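You operate a simulated robot arm through the tools that you are given. There is no shell and no other tool. Be economical: measure what you need, move in short steps, check, and stop when the job is done.

Carry out the task below with a simulated robot arm. There is one attempt and no reset: what you move stays moved.

TASK
Tidy up at the small table top. At the end: the white orange-banded cup from the small table top is on the sample table top; the clear teal-banded dish is on the sample table top; the clear measuring jug from the small table top is on the sample table top; the clear blue-banded beaker from the small table top is on the sample table top; whatever was shut is shut again. Leave all else as you found it, and nothing knocked over.

It is judged by the outcome, as a careful person would: the job done as asked, and still so three seconds after it is handed in. It fails if anything else is knocked over, pushed out of place, dropped, spilled or broken.

THE ROBOT
A 7-joint arm with a two-finger parallel gripper, fixed in place. Base frame: the origin is at the foot of the arm, x ahead of it, y to its left, z up; the work surface is at about z = 850. Units: mm, rad, N and s.
With the tool pointing down near the work surface it reaches from about 240 to 680 mm from the base axis. Its first joint turns from -1.152 to 1.152 rad. Payload 2.4 kg.
Tool frame: the origin (TCP) lies between the finger pads and is the grasp point; the fingertips stand 30 mm ahead of it; z points along the fingers, y is the line along which they close. Largest opening 94 mm; finger width 28, thickness 10; the body of the gripper, 50 by 96 mm, starts 55 mm behind the TCP.
Orientation is told as [roll, pitch, yaw] about the base's x, y, z axes, in that order, counted from this pose: with the fingers straight down and closing along the base's y, the tool's x points along the base's -x, its y along +y and its z along -z.

THE INTERFACE
- The arm moves only by the tool drive_tool. Its argument "deltas" is one flat list of numbers, 7 for each row, row after row: the shift along the tool's x, y, z in units of 400 mm (1.0 is 400 mm), then the turn, a rotation vector about the tool's x, y, z in units of 120 degrees (1.0 is 120 degrees), then the closure, from 0 (fully open) to 1 (shut). In form: [tx, ty, tz, wx, wy, wz, gripper, tx, ty, tz, wx, wy, wz, gripper, ...]. A call has 1 to 8 rows; each row is the pose to reach, as a shift and turn from the pose commanded when the call began, along the tool's axes at that moment. A call with a number of a shift or a turn outside -1 to 1 is refused whole. Rows are played at 5 a second. More than 50 mm and 0.15 rad between two rows, or a gripper value outside its range, and nothing of the call is played. A pose out of reach is approached as far as the arm can. The call stops where the force on the tool passes 40 N (or 10 N more than at its start, if that is more) or the arm is blocked; 0.2 s more then pass. The fingers move at their own pace (about 153 mm/s each) and stop on an object; they squeeze with about 33 N. The grip force told is the motor's: it shows also when the fingers shut on nothing. Time passes only in rows, and 0.2 s behind the last, so rows that repeat a pose let the fingers close. The reply holds the time, the measured pose of the TCP, the force on the tool along the base axes, the opening and the grip force, in the units named above and with some noise.
- Cameras (640 x 400 px; columns grow to the right, rows downward): "scene" is fixed at [50.2, 495.3, 1431.4]; the picture's right is [-0.54, -0.84, 0.00], its down [-0.58, 0.37, -0.73] and it looks along [0.62, -0.39, -0.68] (base axes); focal length 326 px, centre (320, 200). "wrist" rides on the gripper at [76, 14, -103] in the tool frame; the picture's right is [-0.18, 0.98, 0.00], its down [-0.75, -0.14, -0.64] and it looks along [-0.63, -0.12, 0.77] (tool axes); focal length 243 px, centre (320, 200). There is no depth. A picture from a camera that has moved, and an enlarged one, comes with that camera's place and axes in the base frame and with its lens.
- camera(camera): a new picture of that camera. It takes no simulated time.
- close_up(camera, box): a new picture of the part [left, top, right, bottom] of that camera's present view, enlarged. It takes no simulated time.
- hand_in(): hands the job in; it is judged then, once.

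Go step by step. Nothing tells you positions but the pictures and the camera data: compare them with the known pose of the tool, close in by small moves and look again before you grip or let go. The budget is 120 turns and 84 pictures, counting those below and the enlarged ones. Unless the task says otherwise, let go and move clear before handing in, and close with one line.

The tools are called after "Call:" as a command line: name --argument value ..., lists and objects as JSON in quotes. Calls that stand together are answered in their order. drive_tool: Moves the arm, as the interface text tells. Its arguments: {"type":"object","properties":{"deltas":{"type":"array","items":{"type":"number"}}},"required":["deltas"]} The other tools are called the same way: camera (camera) takes a picture; close_up (camera, box) takes an enlarged picture of a part of a camera's view; hand_in () hands the job in.

At the start:

```text
clock: 0.0
position: [385.2, 55.5, 1120.6]
tcp_rot: [-0.001, 0.002, 0.001]
ft_force: [0.2, 0.0, -0.3]
grip_width: 94.1
finger_force: 0.0
```

scene: 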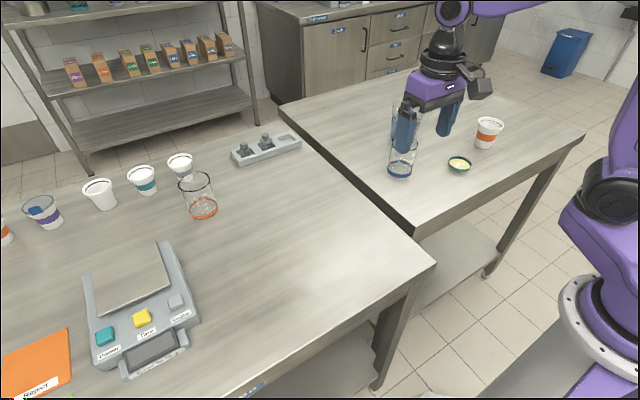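
wrist: 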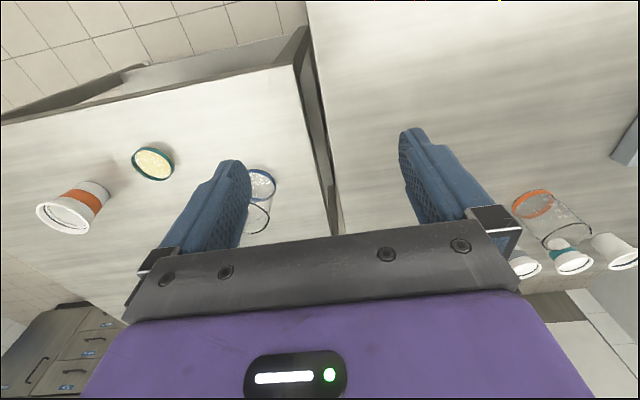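

I see a small table on the right with a cup, a dish and a beaker, and a larger table on the left with the balance and more cups. I'll look closer before measuring.

Call:
close_up --camera "scene" --box '[350, 60, 550, 220]'

Call:
close_up --camera "scene" --box '[0, 100, 320, 300]'

Call:
close_up --camera "wrist" --box '[0, 100, 320, 300]'

```text
2.50 times, centred on (450, 140) of scene
camera zoom: at [50.2, 495.3, 1431.4], right [-0.54, -0.84, 0.0], down [-0.58, 0.37, -0.73], along [0.62, -0.39, -0.68], focal length 816 px, centre (-5, 350)
```

zoom: 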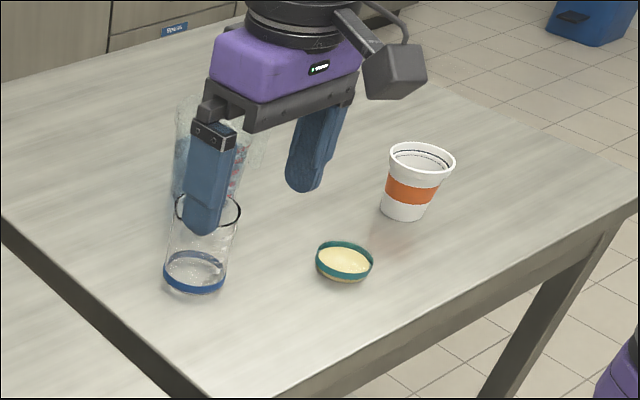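

```text
2.00 times, centred on (160, 200) of scene
camera zoom: at [50.2, 495.3, 1431.4], right [-0.54, -0.84, 0.0], down [-0.58, 0.37, -0.73], along [0.62, -0.39, -0.68], focal length 652 px, centre (640, 200)
```

zoom: 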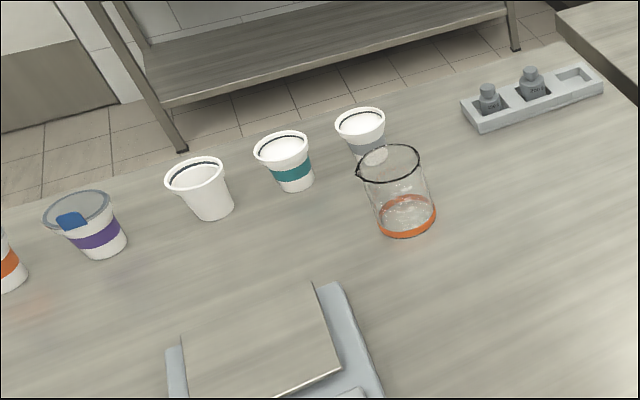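

```text
2.00 times, centred on (160, 200) of wrist
camera zoom: at [308.8, 70.5, 1223.2], right [0.18, 0.98, 0.0], down [0.75, -0.14, 0.64], along [0.63, -0.12, -0.77], focal length 485 px, centre (640, 200)
```

zoom: 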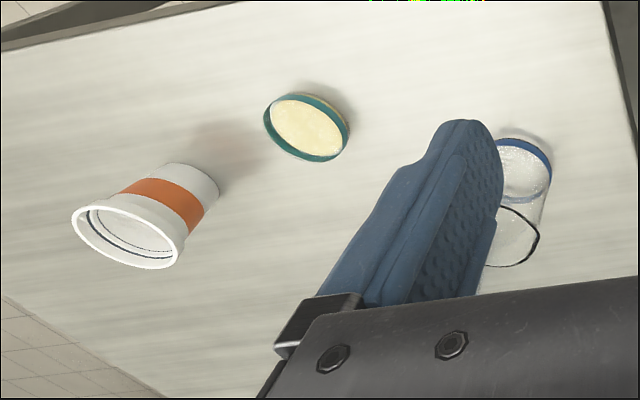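

The small table has the beaker near (558,-94), the dish near (473,-248) and the cup near (521,-418). The jug is hidden behind a finger, so I'll move the arm aside to see it.

Call:
drive_tool --deltas '[0, 0.12, 0, 0, 0, 0, 0, 0, 0.24, 0, 0, 0, 0, 0, 0, 0.36, 0, 0, 0, 0, 0, 0, 0.48, 0, 0, 0, 0, 0]'

Call:
close_up --camera "scene" --box '[350, 60, 550, 220]'

Call:
camera --camera "scene"

```text
clock: 1.0
position: [386.1, 248.9, 1124.7]
tcp_rot: [0.0, 0.002, -0.001]
ft_force: [0.1, 0.1, -0.1]
grip_width: 93.9
finger_force: 0.1
```

```text
2.50 times, centred on (450, 140) of scene
camera zoom: at [50.2, 495.3, 1431.4], right [-0.54, -0.84, 0.0], down [-0.58, 0.37, -0.73], along [0.62, -0.39, -0.68], focal length 816 px, centre (-5, 350)
```

zoom: 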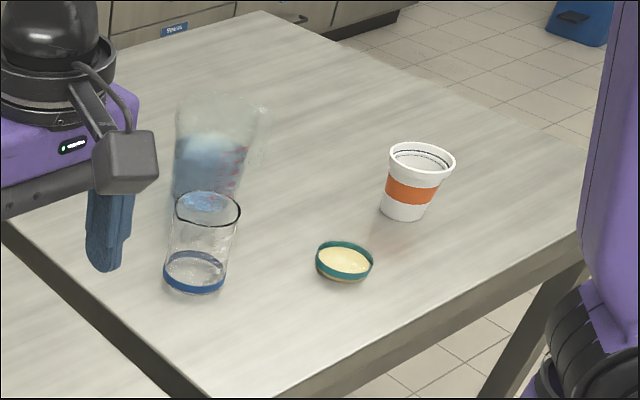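

```text
77 pictures are left
```

scene: 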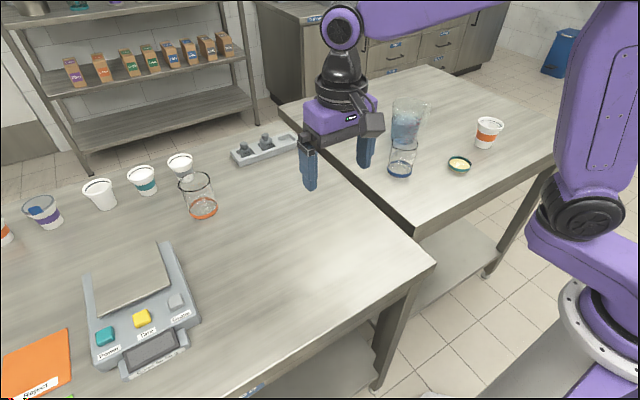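

The jug stands behind the beaker, holds something blue, and is far out. I'll move over the small table for a wrist view.

Call:
drive_tool --deltas '[0, -0.12, 0, 0, 0, 0, 0, 0, -0.24, 0, 0, 0, 0, 0, 0, -0.36, 0, 0, 0, 0, 0, 0, -0.48, 0, 0, 0, 0, 0, 0, -0.6, 0, 0, 0, 0, 0, 0, -0.72, 0, 0, 0, 0, 0, 0, -0.84, 0, 0, 0, 0, 0, -0.08, -0.9, 0, 0, 0, 0, 0]'

Call:
camera --camera "wrist"

```text
clock: 2.8
position: [417.6, -112.1, 1121.1]
tcp_rot: [0.0, 0.002, 0.002]
ft_force: [-0.8, 0.1, 1.1]
grip_width: 93.8
finger_force: 0.2
```

```text
76 pictures are left
camera wrist: at [341.6, -96.4, 1223.0], right [0.18, 0.98, 0.0], down [0.75, -0.14, 0.64], along [0.63, -0.12, -0.77], focal length 243 px, centre (320, 200)
```

wrist: 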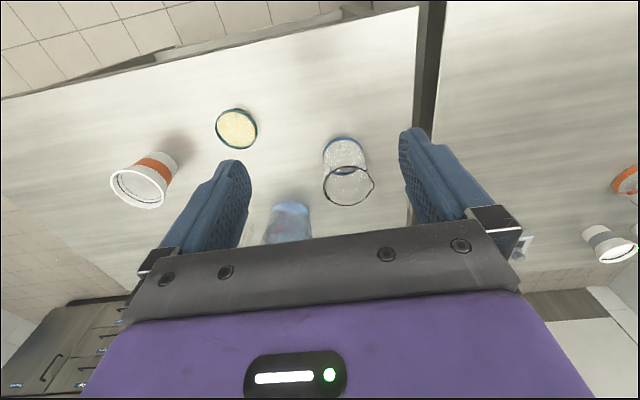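

The beaker measures (556,-93) from both cameras, and the jug is at roughly (672,-220). I'll start with the beaker and move above it to check alignment.

Call:
drive_tool --deltas '[-0.1, 0.02, 0.05, 0, 0, 0, 0, -0.2, 0.04, 0.1, 0, 0, 0, 0, -0.3, 0.0475, 0.15, 0, 0, 0, 0, -0.348, 0.0475, 0.2275, 0, 0, 0, 0, -0.348, 0.0475, 0.2275, 0, 0, 0, 0]'

Call:
camera --camera "wrist"

Call:
close_up --camera "scene" --box '[350, 60, 550, 220]'

```text
clock: 4.0
position: [558.2, -91.8, 1029.2]
tcp_rot: [-0.001, 0.0, 0.001]
ft_force: [-0.5, -0.2, 0.5]
grip_width: 94.0
finger_force: 0.0
```

```text
75 pictures are left
camera wrist: at [482.3, -77.2, 1131.3], right [0.18, 0.98, 0.0], down [0.75, -0.14, 0.64], along [0.63, -0.12, -0.77], focal length 243 px, centre (320, 200)
```

wrist: 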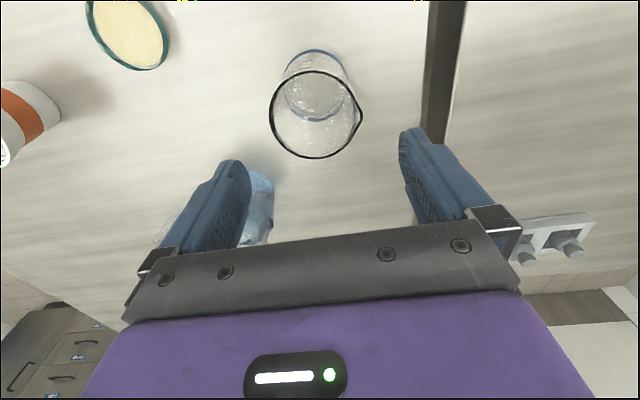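

```text
2.50 times, centred on (450, 140) of scene
camera zoom: at [50.2, 495.3, 1431.4], right [-0.54, -0.84, 0.0], down [-0.58, 0.37, -0.73], along [0.62, -0.39, -0.68], focal length 816 px, centre (-5, 350)
```

zoom: 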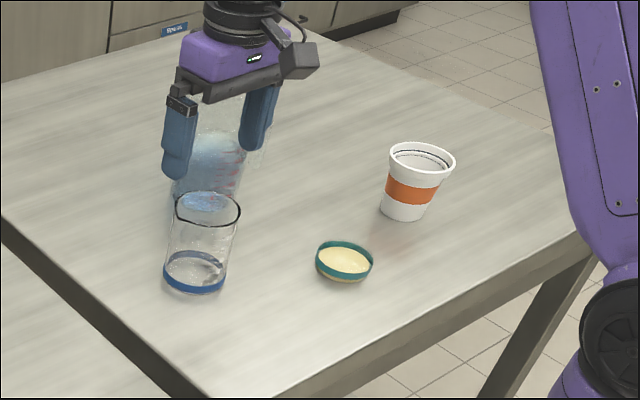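

The beaker rim centre is about (553,-97) with its spout toward +y. I'll descend with a small correction, then grip.

Call:
drive_tool --deltas '[0.01, -0.012, 0.1, 0, 0, 0, 0, 0.01, -0.012, 0.2, 0, 0, 0, 0, 0.01, -0.012, 0.28, 0, 0, 0, 0, 0.01, -0.012, 0.335, 0, 0, 0, 0, 0.01, -0.012, 0.335, 0, 0, 0, 0]'

Call:
close_up --camera "scene" --box '[350, 60, 550, 220]'

Call:
camera --camera "wrist"

```text
clock: 5.2
position: [552.4, -96.5, 895.2]
tcp_rot: [0.0, 0.001, 0.001]
ft_force: [-0.1, -0.1, -0.3]
grip_width: 93.8
finger_force: 0.1
```

```text
2.50 times, centred on (450, 140) of scene
camera zoom: at [50.2, 495.3, 1431.4], right [-0.54, -0.84, 0.0], down [-0.58, 0.37, -0.73], along [0.62, -0.39, -0.68], focal length 816 px, centre (-5, 350)
```

zoom: 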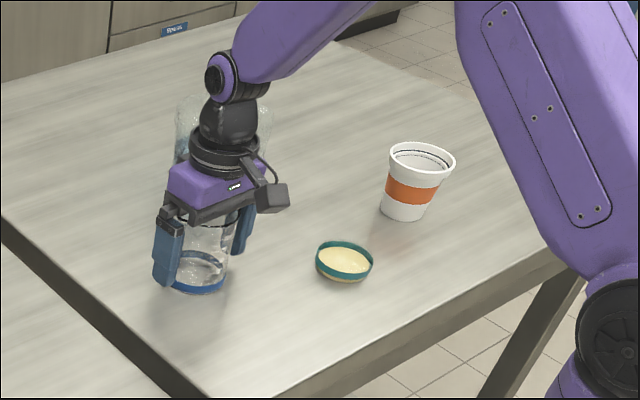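

```text
72 pictures are left
camera wrist: at [476.3, -82.9, 997.9], right [0.18, 0.98, 0.0], down [0.75, -0.14, 0.64], along [0.63, -0.12, -0.77], focal length 243 px, centre (320, 200)
```

wrist: 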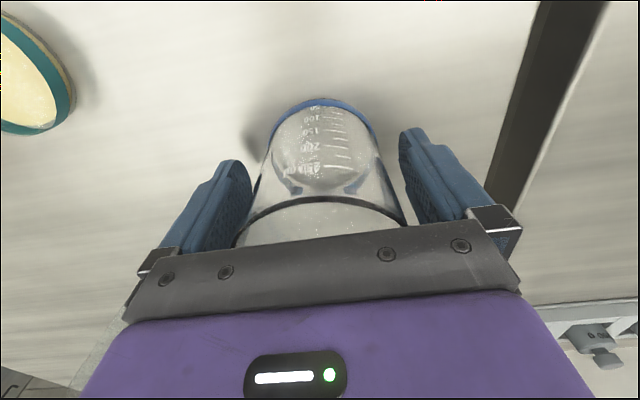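

The fingers straddle the beaker well, so I close.

Call:
drive_tool --deltas '[0, 0, 0, 0, 0, 0, 0.2, 0, 0, 0, 0, 0, 0, 0.6, 0, 0, 0, 0, 0, 0, 1, 0, 0, 0, 0, 0, 0, 1]'

```text
clock: 6.2
position: [552.0, -98.5, 896.7]
tcp_rot: [0.0, 0.0, -0.001]
ft_force: [0.9, 0.0, 0.1]
grip_width: 73.2
finger_force: 32.7
```

The beaker is gripped at 73 mm. I'll lift it slowly.

Call:
drive_tool --deltas '[0, 0, -0.03, 0, 0, 0, 1, 0, 0, -0.08, 0, 0, 0, 1, 0, 0, -0.14, 0, 0, 0, 1, 0, 0, -0.2, 0, 0, 0, 1, 0, 0.06, -0.25, 0, 0, 0, 1, 0, 0.14, -0.25, 0, 0, 0, 1, 0, 0.22, -0.25, 0, 0, 0, 1, 0, 0.3, -0.25, 0, 0, 0, 1]'

Call:
camera --camera "scene"

```text
clock: 8.0
position: [552.0, 23.1, 996.8]
tcp_rot: [0.0, 0.0, 0.001]
ft_force: [0.9, 0.0, -0.8]
grip_width: 73.7
finger_force: 33.0
```

```text
71 pictures are left
```

scene: 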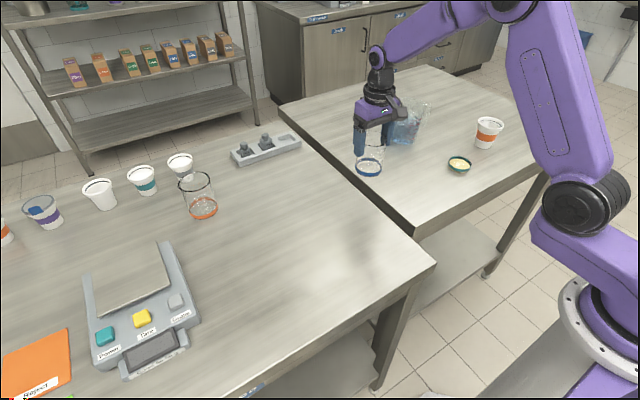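

The beaker is held upright. I'll carry it to about (552,200) over the sample table and start lowering.

Call:
drive_tool --deltas '[0, 0.08, 0, 0, 0, 0, 1, 0, 0.17, 0, 0, 0, 0, 1, 0, 0.26, 0, 0, 0, 0, 1, 0, 0.35, 0, 0, 0, 0, 1, 0, 0.4425, 0, 0, 0, 0, 1, 0, 0.4425, 0.08, 0, 0, 0, 1, 0, 0.4425, 0.16, 0, 0, 0, 1, 0, 0.4425, 0.2, 0, 0, 0, 1]'

Call:
close_up --camera "scene" --box '[220, 80, 420, 280]'

```text
clock: 9.8
position: [555.7, 200.3, 925.1]
tcp_rot: [0.005, -0.019, 0.004]
ft_force: [-0.5, -0.8, 8.9]
grip_width: 73.7
finger_force: 33.2
stopped in row 8: the force on the tool passed its limit (the readings are from after the stop); the commanded pose is now the measured one
```

```text
2.00 times, centred on (320, 180) of scene
camera zoom: at [50.0, 495.3, 1431.4], right [-0.54, -0.84, 0.0], down [-0.58, 0.37, -0.73], along [0.62, -0.39, -0.68], focal length 652 px, centre (320, 240)
```

zoom: 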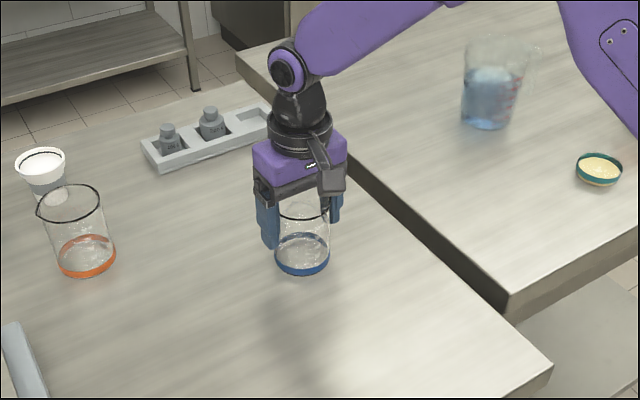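

The base touched the table higher up in the tool than expected, so the beaker seems to have slid in the grip. I'll check the wrist view before releasing.

Call:
camera --camera "wrist"

Call:
close_up --camera "scene" --box '[270, 120, 370, 220]'

```text
69 pictures are left
camera wrist: at [478.9, 214.2, 1025.8], right [0.18, 0.98, 0.01], down [0.74, -0.14, 0.66], along [0.65, -0.11, -0.76], focal length 243 px, centre (320, 200)
```

wrist: 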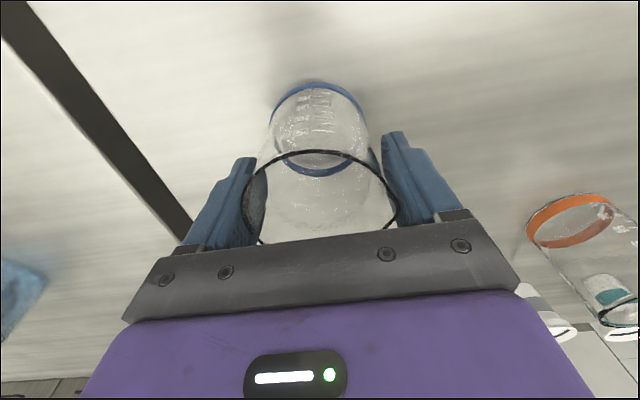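

```text
4.00 times, centred on (320, 170) of scene
camera zoom: at [50.0, 495.3, 1431.4], right [-0.54, -0.84, 0.0], down [-0.58, 0.37, -0.73], along [0.62, -0.39, -0.68], focal length 1305 px, centre (320, 320)
```

zoom: 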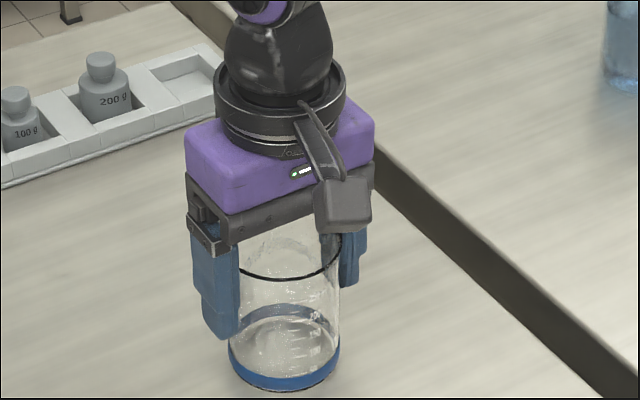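

The beaker slid about 30 mm in the grip and its base appears to be at the table. I'll press down 3 mm to confirm contact before releasing.

Call:
drive_tool --deltas '[0, 0, 0.005, 0, 0, 0, 1]'

```text
clock: 10.2
position: [557.0, 199.8, 924.8]
tcp_rot: [0.005, -0.021, 0.0]
ft_force: [-9.1, -3.3, 37.9]
grip_width: 73.3
finger_force: 32.8
```

Contact is firm, so the beaker is resting on the table. I'll ease off and open slowly.

Call:
drive_tool --deltas '[0, 0, -0.006, 0, 0, 0, 1, 0, 0, -0.006, 0, 0, 0, 0.15, 0, 0, -0.006, 0, 0, 0, 0, 0, 0, -0.006, 0, 0, 0, 0]'

Call:
camera --camera "wrist"

```text
clock: 11.2
position: [557.0, 200.7, 923.6]
tcp_rot: [0.005, -0.017, 0.001]
ft_force: [-0.3, -0.3, 0.6]
grip_width: 94.0
finger_force: 0.2
```

```text
67 pictures are left
camera wrist: at [478.7, 214.2, 1024.7], right [0.18, 0.98, 0.01], down [0.74, -0.14, 0.65], along [0.64, -0.11, -0.76], focal length 243 px, centre (320, 200)
```

wrist: 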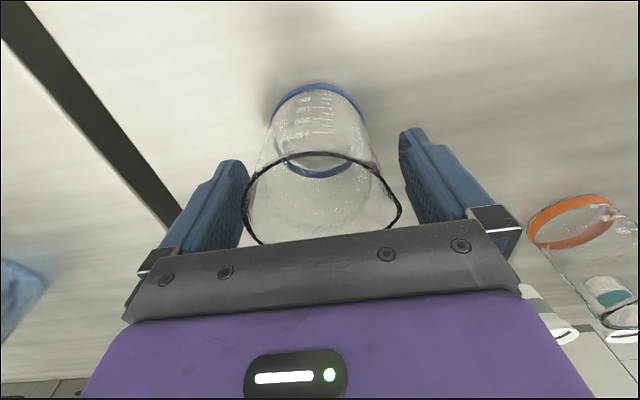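

The beaker stands free. I'll rise, level the tool, and head back toward the dish.

Call:
drive_tool --deltas '[0, 0, -0.08, 0, 0, 0, 0, 0, 0, -0.18, 0, 0, 0, 0, 0, 0, -0.28, 0.0024, 0.008, 0, 0, 0.08, -0.08, -0.28, 0.0024, 0.008, 0, 0, 0.14, -0.18, -0.28, 0.0024, 0.008, 0, 0, 0.2, -0.29, -0.28, 0.0024, 0.008, 0, 0, 0.2, -0.4, -0.28, 0.0024, 0.008, 0, 0, 0.2, -0.51, -0.28, 0.0024, 0.008, 0, 0]'

Call:
camera --camera "scene"

```text
refused: row 6 steps farther than a row can; nothing moved
```

```text
66 pictures are left
```

scene: 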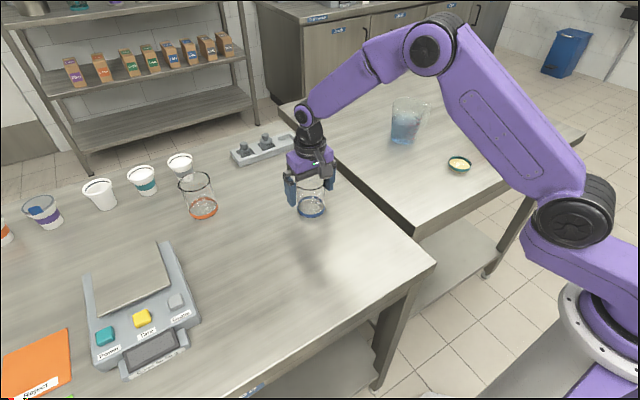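

One row was too large a step, so I'll repeat with smaller ones.

Call:
drive_tool --deltas '[0, 0, -0.08, 0, 0, 0, 0, 0, 0, -0.18, 0, 0, 0, 0, 0, 0, -0.28, 0.0024, 0.008, 0, 0, 0.07, -0.08, -0.28, 0.0024, 0.008, 0, 0, 0.13, -0.18, -0.28, 0.0024, 0.008, 0, 0, 0.17, -0.29, -0.28, 0.0024, 0.008, 0, 0, 0.2, -0.4, -0.28, 0.0024, 0.008, 0, 0, 0.2, -0.51, -0.28, 0.0024, 0.008, 0, 0]'

Call:
drive_tool --deltas '[0, -0.12, 0, 0, 0, 0, 0, 0, -0.24, 0, 0, 0, 0, 0, 0, -0.36, 0, 0, 0, 0, 0, 0, -0.48, 0, 0, 0, 0, 0, 0, -0.6, 0, 0, 0, 0, 0, 0, -0.6, 0, 0, 0, 0, 0]'

Call:
camera --camera "wrist"

```text
clock: 13.0
position: [474.2, -6.7, 1037.4]
tcp_rot: [0.0, 0.0, 0.004]
ft_force: [-0.3, 0.4, 0.1]
grip_width: 94.0
finger_force: 0.1
```

```text
clock: 14.4
position: [471.5, -246.1, 1034.1]
tcp_rot: [0.001, 0.002, 0.003]
ft_force: [-0.5, 0.0, 0.6]
grip_width: 94.1
finger_force: 0.0
```

```text
65 pictures are left
camera wrist: at [395.9, -231.3, 1137.3], right [0.18, 0.98, 0.0], down [0.75, -0.14, 0.64], along [0.63, -0.12, -0.77], focal length 243 px, centre (320, 200)
```

wrist: 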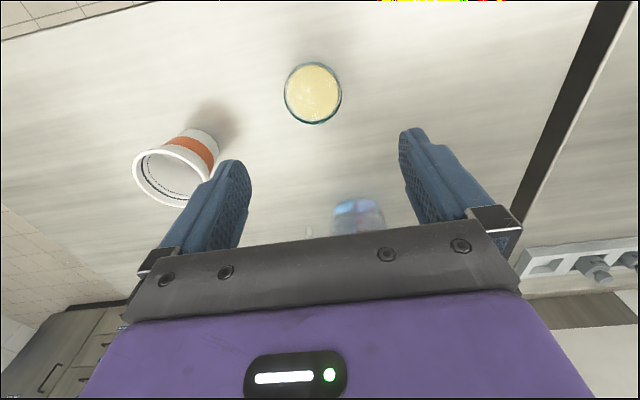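

The dish is centred at about (473,-254) and is roughly 62 mm wide. I'll descend partway.

Call:
drive_tool --deltas '[-0.005, -0.02, 0.1, 0, 0, 0, 0, -0.005, -0.02, 0.2, 0, 0, 0, 0, -0.005, -0.02, 0.28, 0, 0, 0, 0, -0.005, -0.02, 0.32, 0, 0, 0, 0, -0.005, -0.02, 0.32, 0, 0, 0, 0]'

Call:
camera --camera "wrist"

Call:
close_up --camera "scene" --box '[400, 110, 520, 190]'

```text
clock: 15.6
position: [476.7, -252.7, 905.9]
tcp_rot: [-0.001, 0.001, 0.002]
ft_force: [0.1, 1.1, 0.5]
grip_width: 93.9
finger_force: 0.1
```

```text
64 pictures are left
camera wrist: at [401.0, -237.6, 1008.2], right [0.18, 0.98, 0.0], down [0.75, -0.14, 0.64], along [0.63, -0.12, -0.77], focal length 243 px, centre (320, 200)
```

wrist: 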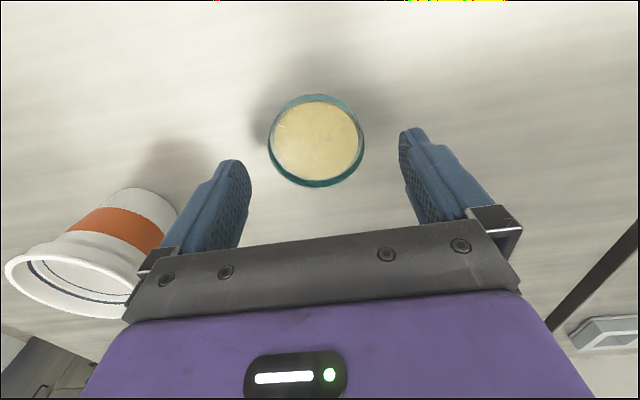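

```text
5.00 times, centred on (460, 150) of scene
camera zoom: at [50.2, 495.3, 1431.4], right [-0.54, -0.84, 0.0], down [-0.58, 0.37, -0.73], along [0.62, -0.39, -0.68], focal length 1631 px, centre (-380, 450)
```

zoom: 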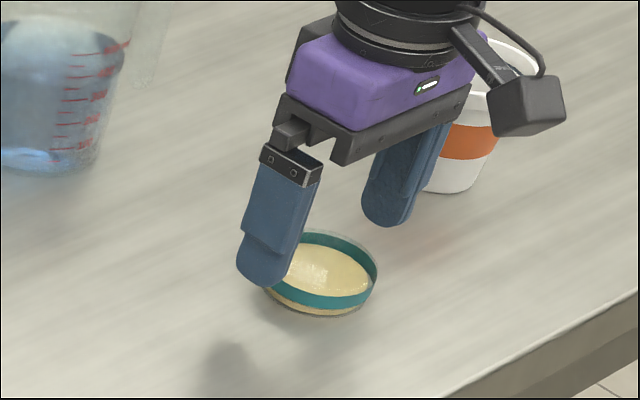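

The dish centre is (470,-253). I'll correct x and descend so the fingertips sit just above the table, then close gently.

Call:
drive_tool --deltas '[0.015, 0, 0.02, 0, 0, 0, 0, 0.015, 0, 0.054, 0, 0, 0, 0, 0.015, 0, 0.054, 0, 0, 0, 0]'

Call:
close_up --camera "scene" --box '[400, 110, 520, 190]'

Call:
camera --camera "wrist"

```text
clock: 16.4
position: [471.6, -252.7, 883.5]
tcp_rot: [0.001, 0.0, 0.002]
ft_force: [0.2, 0.3, -0.6]
grip_width: 94.1
finger_force: 0.1
```

```text
5.00 times, centred on (460, 150) of scene
camera zoom: at [50.2, 495.3, 1431.4], right [-0.54, -0.84, 0.0], down [-0.58, 0.37, -0.73], along [0.62, -0.39, -0.68], focal length 1631 px, centre (-380, 450)
```

zoom: 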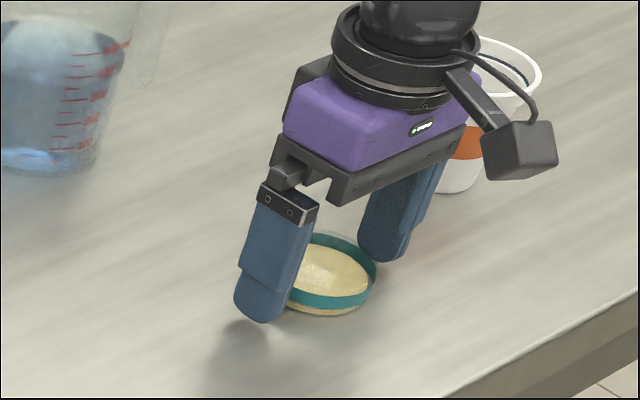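

```text
61 pictures are left
camera wrist: at [395.3, -237.2, 986.7], right [0.18, 0.98, 0.0], down [0.75, -0.14, 0.64], along [0.63, -0.12, -0.77], focal length 243 px, centre (320, 200)
```

wrist: 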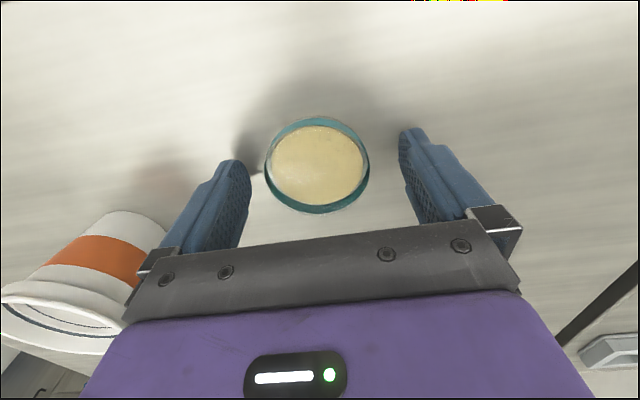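

Call:
drive_tool --deltas '[0, 0, 0, 0, 0, 0, 0.15, 0, 0, 0, 0, 0, 0, 0.3, 0, 0, 0, 0, 0, 0, 0.6, 0, 0, 0, 0, 0, 0, 1, 0, 0, 0, 0, 0, 0, 1]'

Call:
close_up --camera "scene" --box '[400, 110, 520, 190]'

```text
clock: 17.6
position: [471.3, -252.3, 885.2]
tcp_rot: [0.0, 0.001, 0.002]
ft_force: [0.1, -0.7, -0.5]
grip_width: 59.6
finger_force: 33.1
```

```text
5.00 times, centred on (460, 150) of scene
camera zoom: at [50.2, 495.3, 1431.4], right [-0.54, -0.84, 0.0], down [-0.58, 0.37, -0.73], along [0.62, -0.39, -0.68], focal length 1631 px, centre (-380, 450)
```

zoom: 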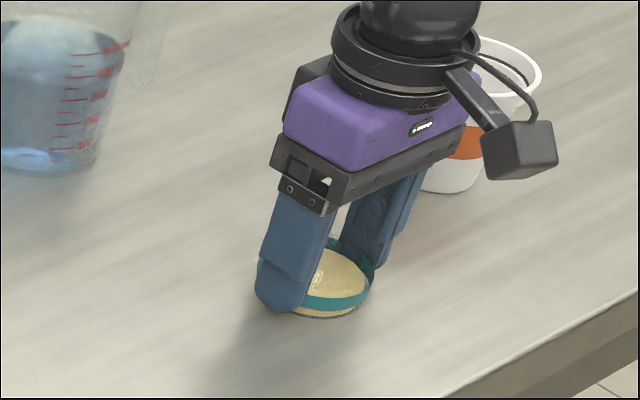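

The dish is gripped at 60 mm. I'll lift gently and check for slipping.

Call:
drive_tool --deltas '[0, 0, -0.005, 0, 0, 0, 1, 0, 0, -0.015, 0, 0, 0, 1, 0, 0, -0.03, 0, 0, 0, 1, 0, 0, -0.05, 0, 0, 0, 1, 0, 0, -0.075, 0, 0, 0, 1, 0, 0, -0.1, 0, 0, 0, 1]'

Call:
close_up --camera "scene" --box '[400, 110, 520, 190]'

```text
clock: 19.0
position: [471.6, -252.1, 923.6]
tcp_rot: [-0.001, 0.0, 0.002]
ft_force: [0.2, 0.3, -0.7]
grip_width: 59.7
finger_force: 32.8
```

```text
5.00 times, centred on (460, 150) of scene
camera zoom: at [50.2, 495.3, 1431.4], right [-0.54, -0.84, 0.0], down [-0.58, 0.37, -0.73], along [0.62, -0.39, -0.68], focal length 1631 px, centre (-380, 450)
```

zoom: 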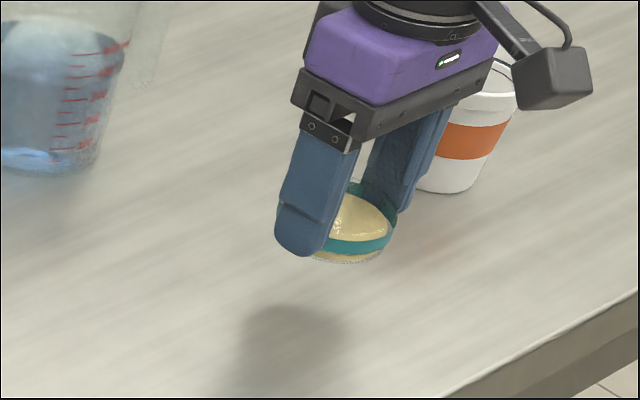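

The dish is held firmly and level. I'll carry it toward (400,180) on the sample table at moderate speed.

Call:
drive_tool --deltas '[0.01, 0.03, -0.03, 0, 0, 0, 1, 0.03, 0.09, -0.06, 0, 0, 0, 1, 0.05, 0.17, -0.08, 0, 0, 0, 1, 0.07, 0.25, -0.1, 0, 0, 0, 1, 0.09, 0.33, -0.1, 0, 0, 0, 1, 0.1, 0.41, -0.1, 0, 0, 0, 1, 0.11, 0.48, -0.1, 0, 0, 0, 1, 0.11, 0.52, -0.1, 0, 0, 0, 1]'

Call:
drive_tool --deltas '[0.01, 0.04, 0, 0, 0, 0, 1, 0.02, 0.11, 0, 0, 0, 0, 1, 0.03, 0.19, 0, 0, 0, 0, 1, 0.04, 0.27, 0, 0, 0, 0, 1, 0.05, 0.35, 0, 0, 0, 0, 1, 0.06, 0.43, 0, 0, 0, 0, 1, 0.07, 0.51, 0, 0, 0, 0, 1, 0.07, 0.55, 0, 0, 0, 0, 1]'

Call:
camera --camera "scene"

Call:
camera --camera "wrist"

```text
clock: 20.8
position: [426.7, -43.6, 963.1]
tcp_rot: [0.0, 0.0, 0.002]
ft_force: [0.1, -0.1, -0.7]
grip_width: 59.4
finger_force: 32.9
```

```text
clock: 22.6
position: [399.6, 174.3, 962.6]
tcp_rot: [0.001, 0.0, 0.003]
ft_force: [-0.2, 1.0, 0.1]
grip_width: 59.6
finger_force: 33.0
```

```text
58 pictures are left
```

scene: 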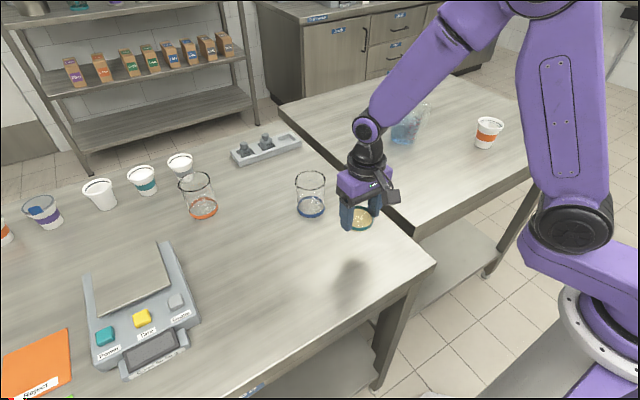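

```text
57 pictures are left
camera wrist: at [323.0, 190.5, 1065.4], right [0.18, 0.98, 0.0], down [0.75, -0.14, 0.64], along [0.63, -0.12, -0.77], focal length 243 px, centre (320, 200)
```

wrist: 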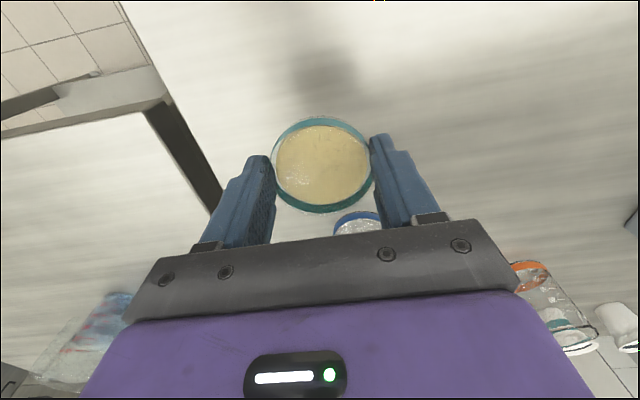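

Dish is over the sample table at (400,174). I'll lower slowly, watching for contact.

Call:
drive_tool --deltas '[0, 0, 0.03, 0, 0, 0, 1, 0, 0, 0.06, 0, 0, 0, 1, 0, 0, 0.09, 0, 0, 0, 1, 0, 0, 0.1, 0, 0, 0, 1]'

Call:
close_up --camera "scene" --box '[290, 150, 410, 270]'

```text
clock: 23.6
position: [401.2, 175.2, 923.4]
tcp_rot: [0.0, 0.001, 0.001]
ft_force: [-0.3, -0.1, 0.2]
grip_width: 59.6
finger_force: 33.1
```

```text
3.33 times, centred on (350, 210) of scene
camera zoom: at [50.2, 495.3, 1431.4], right [-0.54, -0.84, 0.0], down [-0.58, 0.37, -0.73], along [0.62, -0.39, -0.68], focal length 1088 px, centre (220, 167)
```

zoom: 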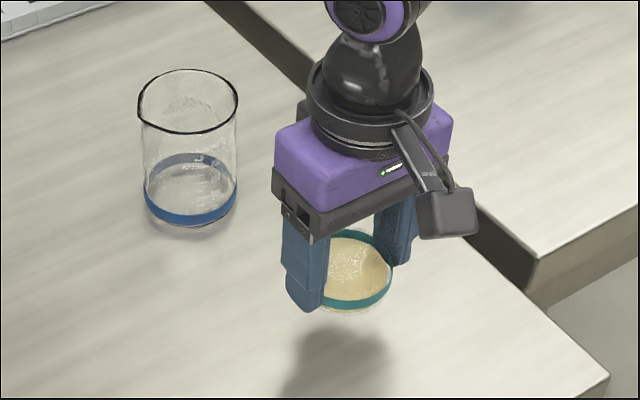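

Call:
drive_tool --deltas '[0, 0, 0.02, 0, 0, 0, 1, 0, 0, 0.04, 0, 0, 0, 1, 0, 0, 0.06, 0, 0, 0, 1, 0, 0, 0.075, 0, 0, 0, 1]'

Call:
close_up --camera "scene" --box '[290, 150, 410, 270]'

```text
clock: 24.6
position: [399.2, 174.9, 893.8]
tcp_rot: [0.001, 0.0, 0.004]
ft_force: [-0.5, 0.1, -1.3]
grip_width: 59.4
finger_force: 33.2
```

```text
3.33 times, centred on (350, 210) of scene
camera zoom: at [50.2, 495.3, 1431.4], right [-0.54, -0.84, 0.0], down [-0.58, 0.37, -0.73], along [0.62, -0.39, -0.68], focal length 1088 px, centre (220, 167)
```

zoom: 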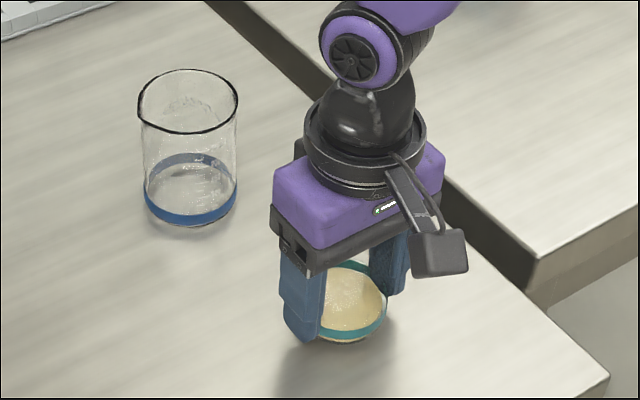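

Still about 8–10 mm above the table. I'll continue in 2 mm steps.

Call:
drive_tool --deltas '[0, 0, 0.007, 0, 0, 0, 1, 0, 0, 0.013, 0, 0, 0, 1, 0, 0, 0.018, 0, 0, 0, 1, 0, 0, 0.022, 0, 0, 0, 1]'

```text
clock: 25.6
position: [399.1, 174.9, 886.1]
tcp_rot: [0.0, 0.0, 0.002]
ft_force: [0.0, 0.3, -0.5]
grip_width: 59.4
finger_force: 32.8
```

Call:
drive_tool --deltas '[0, 0, 0.002, 0, 0, 0, 1, 0, 0, 0.004, 0, 0, 0, 1, 0, 0, 0.006, 0, 0, 0, 1]'

Call:
close_up --camera "scene" --box '[320, 190, 400, 250]'

```text
clock: 26.4
position: [399.4, 175.3, 884.6]
tcp_rot: [0.0, 0.001, 0.002]
ft_force: [-4.7, -3.0, 21.5]
grip_width: 59.6
finger_force: 33.0
```

```text
6.67 times, centred on (360, 220) of scene
camera zoom: at [49.7, 495.1, 1431.5], right [-0.54, -0.84, 0.0], down [-0.58, 0.37, -0.73], along [0.62, -0.39, -0.68], focal length 2175 px, centre (53, 67)
```

zoom: 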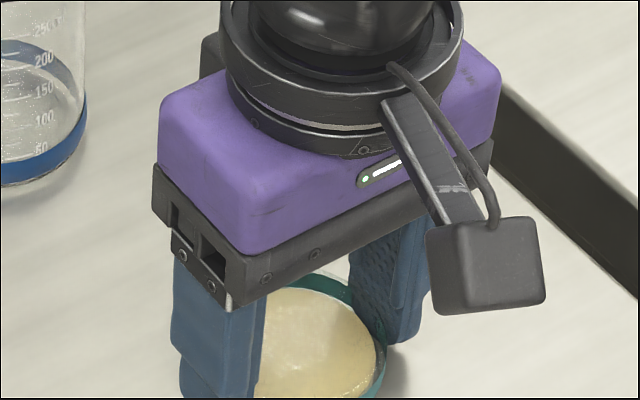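

Contact at 885 shows the sample table is level with the small one. I'll ease off, open and rise.

Call:
drive_tool --deltas '[0, 0, -0.003, 0, 0, 0, 1, 0, 0, -0.003, 0, 0, 0, 0.25, 0, 0, -0.003, 0, 0, 0, 0, 0, 0, -0.003, 0, 0, 0, 0, 0, 0, -0.05, 0, 0, 0, 0, 0, 0, -0.15, 0, 0, 0, 0, 0, 0, -0.27, 0, 0, 0, 0, 0, 0, -0.37, 0, 0, 0, 0]'

Call:
camera --camera "scene"

```text
clock: 28.2
position: [397.3, 174.9, 1031.8]
tcp_rot: [0.001, 0.001, 0.002]
ft_force: [0.2, 0.0, -0.8]
grip_width: 94.0
finger_force: 0.1
```

```text
53 pictures are left
```

scene: 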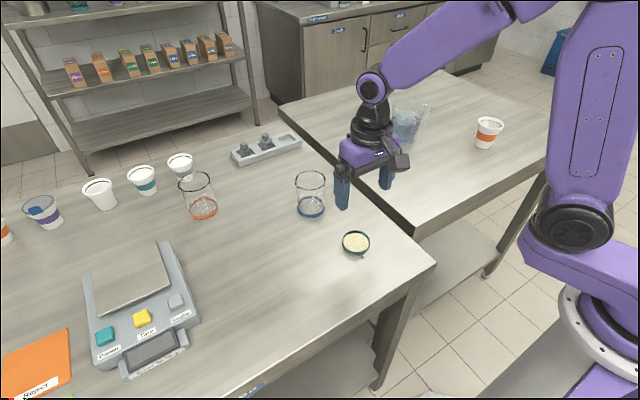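

The dish is placed. Next is the cup at about (515,-414), so I'll travel there at z≈1035.

Call:
drive_tool --deltas '[0, -0.12, 0, 0, 0, 0, 0, 0, -0.24, 0, 0, 0, 0, 0, 0, -0.36, 0, 0, 0, 0, 0, 0, -0.48, 0, 0, 0, 0, 0, 0, -0.6, 0, 0, 0, 0, 0, 0, -0.72, 0, 0, 0, 0, 0, 0, -0.84, 0, 0, 0, 0, 0, 0, -0.96, 0, 0, 0, 0, 0]'

Call:
drive_tool --deltas '[-0.06, -0.1, 0, 0, 0, 0, 0, -0.12, -0.2, 0, 0, 0, 0, 0, -0.18, -0.3, 0, 0, 0, 0, 0, -0.24, -0.4, 0, 0, 0, 0, 0, -0.26, -0.49, 0, 0, 0, 0, 0, -0.26, -0.49, 0, 0, 0, 0, 0]'

Call:
camera --camera "wrist"

```text
clock: 30.0
position: [399.0, -210.1, 1032.4]
tcp_rot: [-0.001, 0.001, 0.004]
ft_force: [0.7, -0.6, -0.8]
grip_width: 93.8
finger_force: 0.1
```

```text
clock: 31.4
position: [502.9, -406.0, 1030.0]
tcp_rot: [0.002, 0.001, 0.004]
ft_force: [-0.9, 0.2, 1.5]
grip_width: 94.2
finger_force: 0.0
```

```text
52 pictures are left
camera wrist: at [426.2, -391.2, 1132.5], right [0.18, 0.98, 0.0], down [0.75, -0.14, 0.64], along [0.63, -0.12, -0.77], focal length 243 px, centre (320, 200)
```

wrist: 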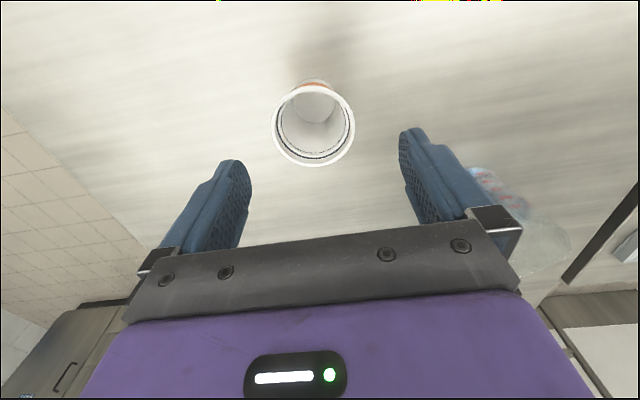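

The cup looks empty and its rim centre is about (509,-413). I'll descend around it.

Call:
drive_tool --deltas '[-0.016, -0.0175, 0.1, 0, 0, 0, 0, -0.016, -0.0175, 0.18, 0, 0, 0, 0, -0.016, -0.0175, 0.18, 0, 0, 0, 0]'

Call:
camera --camera "wrist"

Call:
close_up --camera "scene" --box '[430, 70, 550, 170]'

```text
clock: 32.2
position: [510.1, -411.6, 957.2]
tcp_rot: [0.001, 0.0, 0.001]
ft_force: [0.1, -0.4, 0.0]
grip_width: 93.9
finger_force: 0.0
```

```text
51 pictures are left
camera wrist: at [434.2, -397.2, 1059.8], right [0.18, 0.98, 0.0], down [0.75, -0.14, 0.64], along [0.63, -0.12, -0.77], focal length 243 px, centre (320, 200)
```

wrist: 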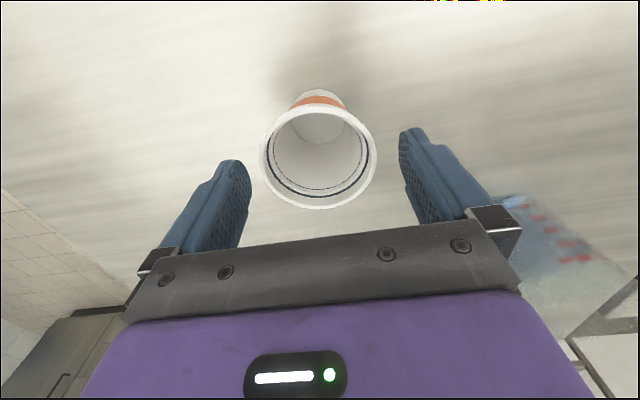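

```text
4.00 times, centred on (490, 120) of scene
camera zoom: at [50.2, 495.3, 1431.4], right [-0.54, -0.84, 0.0], down [-0.58, 0.37, -0.73], along [0.62, -0.39, -0.68], focal length 1305 px, centre (-360, 520)
```

zoom: 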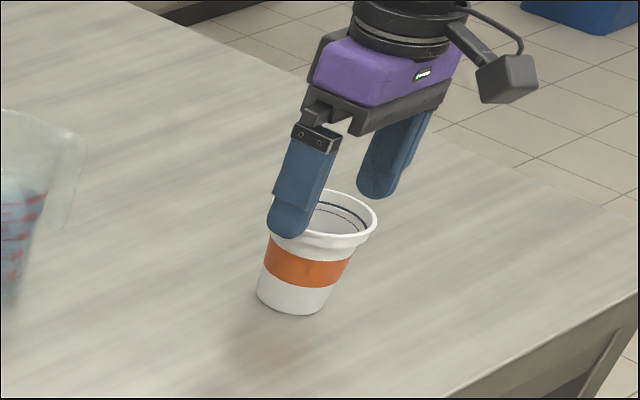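

Well centred. I'll descend to about z=892 and close.

Call:
drive_tool --deltas '[0, -0.003, 0.06, 0, 0, 0, 0, 0, -0.003, 0.12, 0, 0, 0, 0, 0, -0.003, 0.1625, 0, 0, 0, 0, 0, -0.003, 0.1625, 0, 0, 0, 0]'

Call:
close_up --camera "scene" --box '[430, 70, 550, 170]'

```text
clock: 33.2
position: [509.2, -414.1, 894.0]
tcp_rot: [0.001, 0.0, 0.002]
ft_force: [-0.4, 0.3, 0.1]
grip_width: 93.9
finger_force: 0.1
```

```text
4.00 times, centred on (490, 120) of scene
camera zoom: at [50.2, 495.3, 1431.4], right [-0.54, -0.84, 0.0], down [-0.58, 0.37, -0.73], along [0.62, -0.39, -0.68], focal length 1305 px, centre (-360, 520)
```

zoom: 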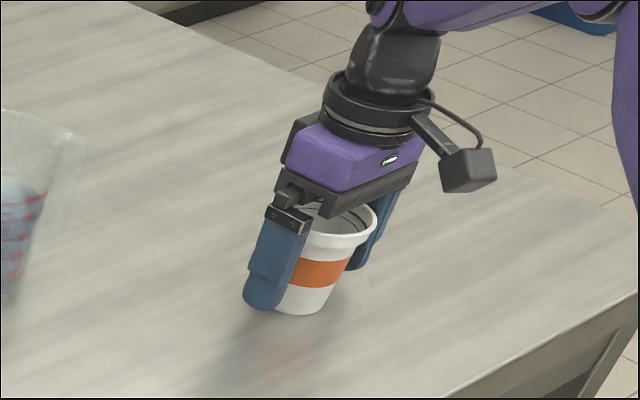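

Call:
drive_tool --deltas '[0, 0, 0, 0, 0, 0, 0.15, 0, 0, 0, 0, 0, 0, 0.3, 0, 0, 0, 0, 0, 0, 0.6, 0, 0, 0, 0, 0, 0, 1, 0, 0, 0, 0, 0, 0, 1]'

Call:
drive_tool --deltas '[0, 0, -0.01, 0, 0, 0, 1, 0, 0, -0.03, 0, 0, 0, 1, 0, 0, -0.06, 0, 0, 0, 1, 0, 0, -0.1, 0, 0, 0, 1, 0, 0, -0.14, 0, 0, 0, 1, 0, 0, -0.16, 0, 0, 0, 1]'

Call:
close_up --camera "scene" --box '[430, 70, 550, 170]'

```text
clock: 34.4
position: [509.8, -413.3, 894.7]
tcp_rot: [-0.001, -0.001, 0.002]
ft_force: [0.1, -0.8, -1.2]
grip_width: 71.6
finger_force: 32.8
```

```text
clock: 35.8
position: [511.4, -412.8, 958.0]
tcp_rot: [0.001, 0.0, 0.003]
ft_force: [0.8, -0.3, -0.2]
grip_width: 72.2
finger_force: 33.0
```

```text
4.00 times, centred on (490, 120) of scene
camera zoom: at [50.2, 495.3, 1431.4], right [-0.54, -0.84, 0.0], down [-0.58, 0.37, -0.73], along [0.62, -0.39, -0.68], focal length 1305 px, centre (-360, 520)
```

zoom: 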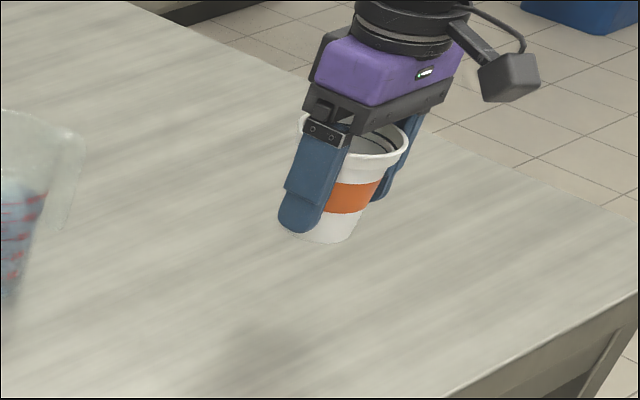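

The cup is held without slipping. I'll carry it across, raised to z≈1000, toward (420,320).

Call:
drive_tool --deltas '[0.03, 0.03, -0.03, 0, 0, 0, 1, 0.08, 0.1, -0.06, 0, 0, 0, 1, 0.13, 0.19, -0.09, 0, 0, 0, 1, 0.18, 0.29, -0.11, 0, 0, 0, 1, 0.22, 0.4, -0.11, 0, 0, 0, 1, 0.2275, 0.51, -0.11, 0, 0, 0, 1, 0.2275, 0.62, -0.11, 0, 0, 0, 1, 0.2275, 0.73, -0.11, 0, 0, 0, 1]'

Call:
drive_tool --deltas '[0, 0.11, 0, 0, 0, 0, 1, 0, 0.22, 0, 0, 0, 0, 1, 0, 0.33, 0, 0, 0, 0, 1, 0, 0.44, 0, 0, 0, 0, 1, 0, 0.55, 0, 0, 0, 0, 1, 0, 0.66, 0, 0, 0, 0, 1, 0, 0.77, 0, 0, 0, 0, 1, 0, 0.86, 0, 0, 0, 0, 1]'

Call:
drive_tool --deltas '[0, 0.08, 0, 0, 0, 0, 1, 0, 0.16, 0, 0, 0, 0, 1, 0, 0.22, 0, 0, 0, 0, 1, 0, 0.24, 0, 0, 0, 0, 1, 0, 0.24, 0.08, 0, 0, 0, 1, 0, 0.24, 0.14, 0, 0, 0, 1]'

Call:
camera --camera "scene"

```text
clock: 37.6
position: [421.8, -118.9, 1002.4]
tcp_rot: [0.0, 0.0, 0.001]
ft_force: [-0.2, 0.2, 0.1]
grip_width: 71.9
finger_force: 32.6
```

```text
clock: 39.4
position: [417.2, 222.7, 1002.9]
tcp_rot: [0.0, 0.0, 0.002]
ft_force: [-0.7, 0.0, -0.8]
grip_width: 71.8
finger_force: 33.0
```

```text
clock: 40.8
position: [418.9, 319.6, 945.7]
tcp_rot: [-0.002, 0.0, 0.001]
ft_force: [0.6, -0.3, -0.2]
grip_width: 71.8
finger_force: 33.3
```

```text
47 pictures are left
```

scene: 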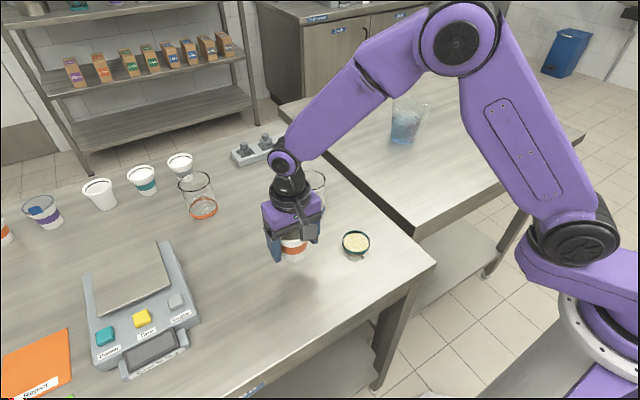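

I'll lower the cup to contact, which I expect at z≈895.

Call:
drive_tool --deltas '[0, 0, 0.04, 0, 0, 0, 1, 0, 0, 0.08, 0, 0, 0, 1, 0, 0, 0.105, 0, 0, 0, 1, 0, 0, 0.113, 0, 0, 0, 1, 0, 0, 0.118, 0, 0, 0, 1, 0, 0, 0.123, 0, 0, 0, 1]'

Call:
close_up --camera "scene" --box '[240, 180, 360, 280]'

```text
clock: 42.2
position: [417.2, 317.9, 897.1]
tcp_rot: [0.0, 0.0, 0.001]
ft_force: [-0.7, -0.7, 0.0]
grip_width: 72.1
finger_force: 33.2
```

```text
4.00 times, centred on (300, 230) of scene
camera zoom: at [50.2, 495.3, 1431.4], right [-0.54, -0.84, 0.0], down [-0.58, 0.37, -0.73], along [0.62, -0.39, -0.68], focal length 1305 px, centre (400, 80)
```

zoom: 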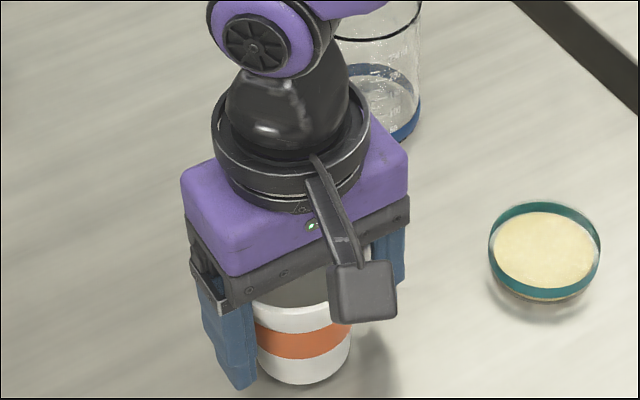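

Call:
drive_tool --deltas '[0, 0, 0.003, 0, 0, 0, 1, 0, 0, 0.006, 0, 0, 0, 1, 0, 0, 0.009, 0, 0, 0, 1, 0, 0, 0.011, 0, 0, 0, 1]'

```text
clock: 43.2
position: [418.0, 318.4, 893.3]
tcp_rot: [0.003, -0.002, 0.002]
ft_force: [-3.5, -1.5, 24.5]
grip_width: 71.6
finger_force: 32.7
```

Contact is made. I'll ease off, open and rise.

Call:
drive_tool --deltas '[0, 0, -0.004, 0, 0, 0, 1, 0, 0, -0.004, 0, 0, 0, 0.15, 0, 0, -0.004, 0, 0, 0, 0, 0, 0, -0.004, 0, 0, 0, 0, 0, 0, -0.05, 0, 0, 0, 0, 0, 0, -0.15, 0, 0, 0, 0, 0, 0, -0.27, 0, 0, 0, 0, 0, 0, -0.37, 0, 0, 0, 0]'

Call:
camera --camera "scene"

Call:
close_up --camera "scene" --box '[360, 70, 480, 170]'

```text
clock: 45.0
position: [420.3, 317.7, 1043.2]
tcp_rot: [-0.002, 0.002, 0.002]
ft_force: [-0.1, 0.4, -0.1]
grip_width: 94.1
finger_force: 0.0
```

```text
45 pictures are left
```

scene: 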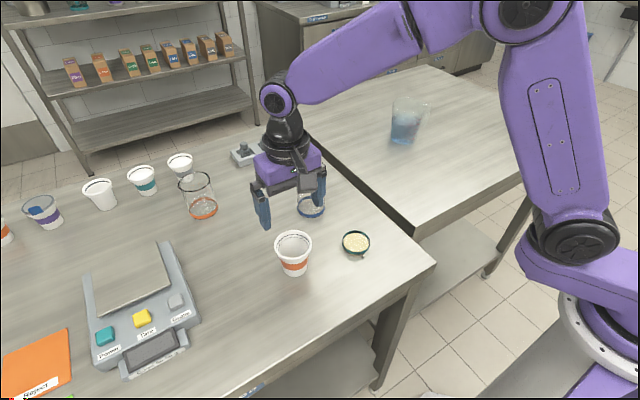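

```text
4.00 times, centred on (420, 120) of scene
camera zoom: at [50.1, 495.3, 1431.4], right [-0.54, -0.84, 0.0], down [-0.58, 0.37, -0.73], along [0.62, -0.39, -0.68], focal length 1305 px, centre (-80, 520)
```

zoom: 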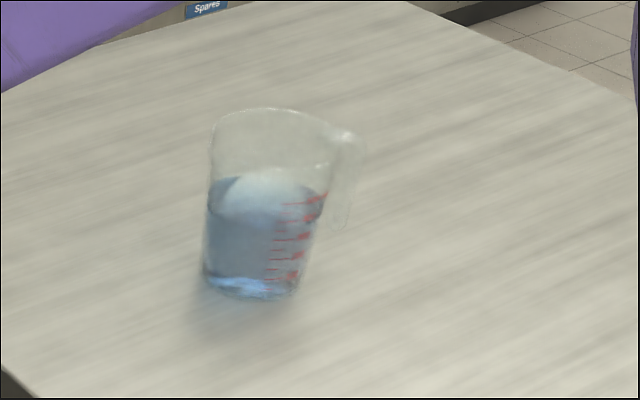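

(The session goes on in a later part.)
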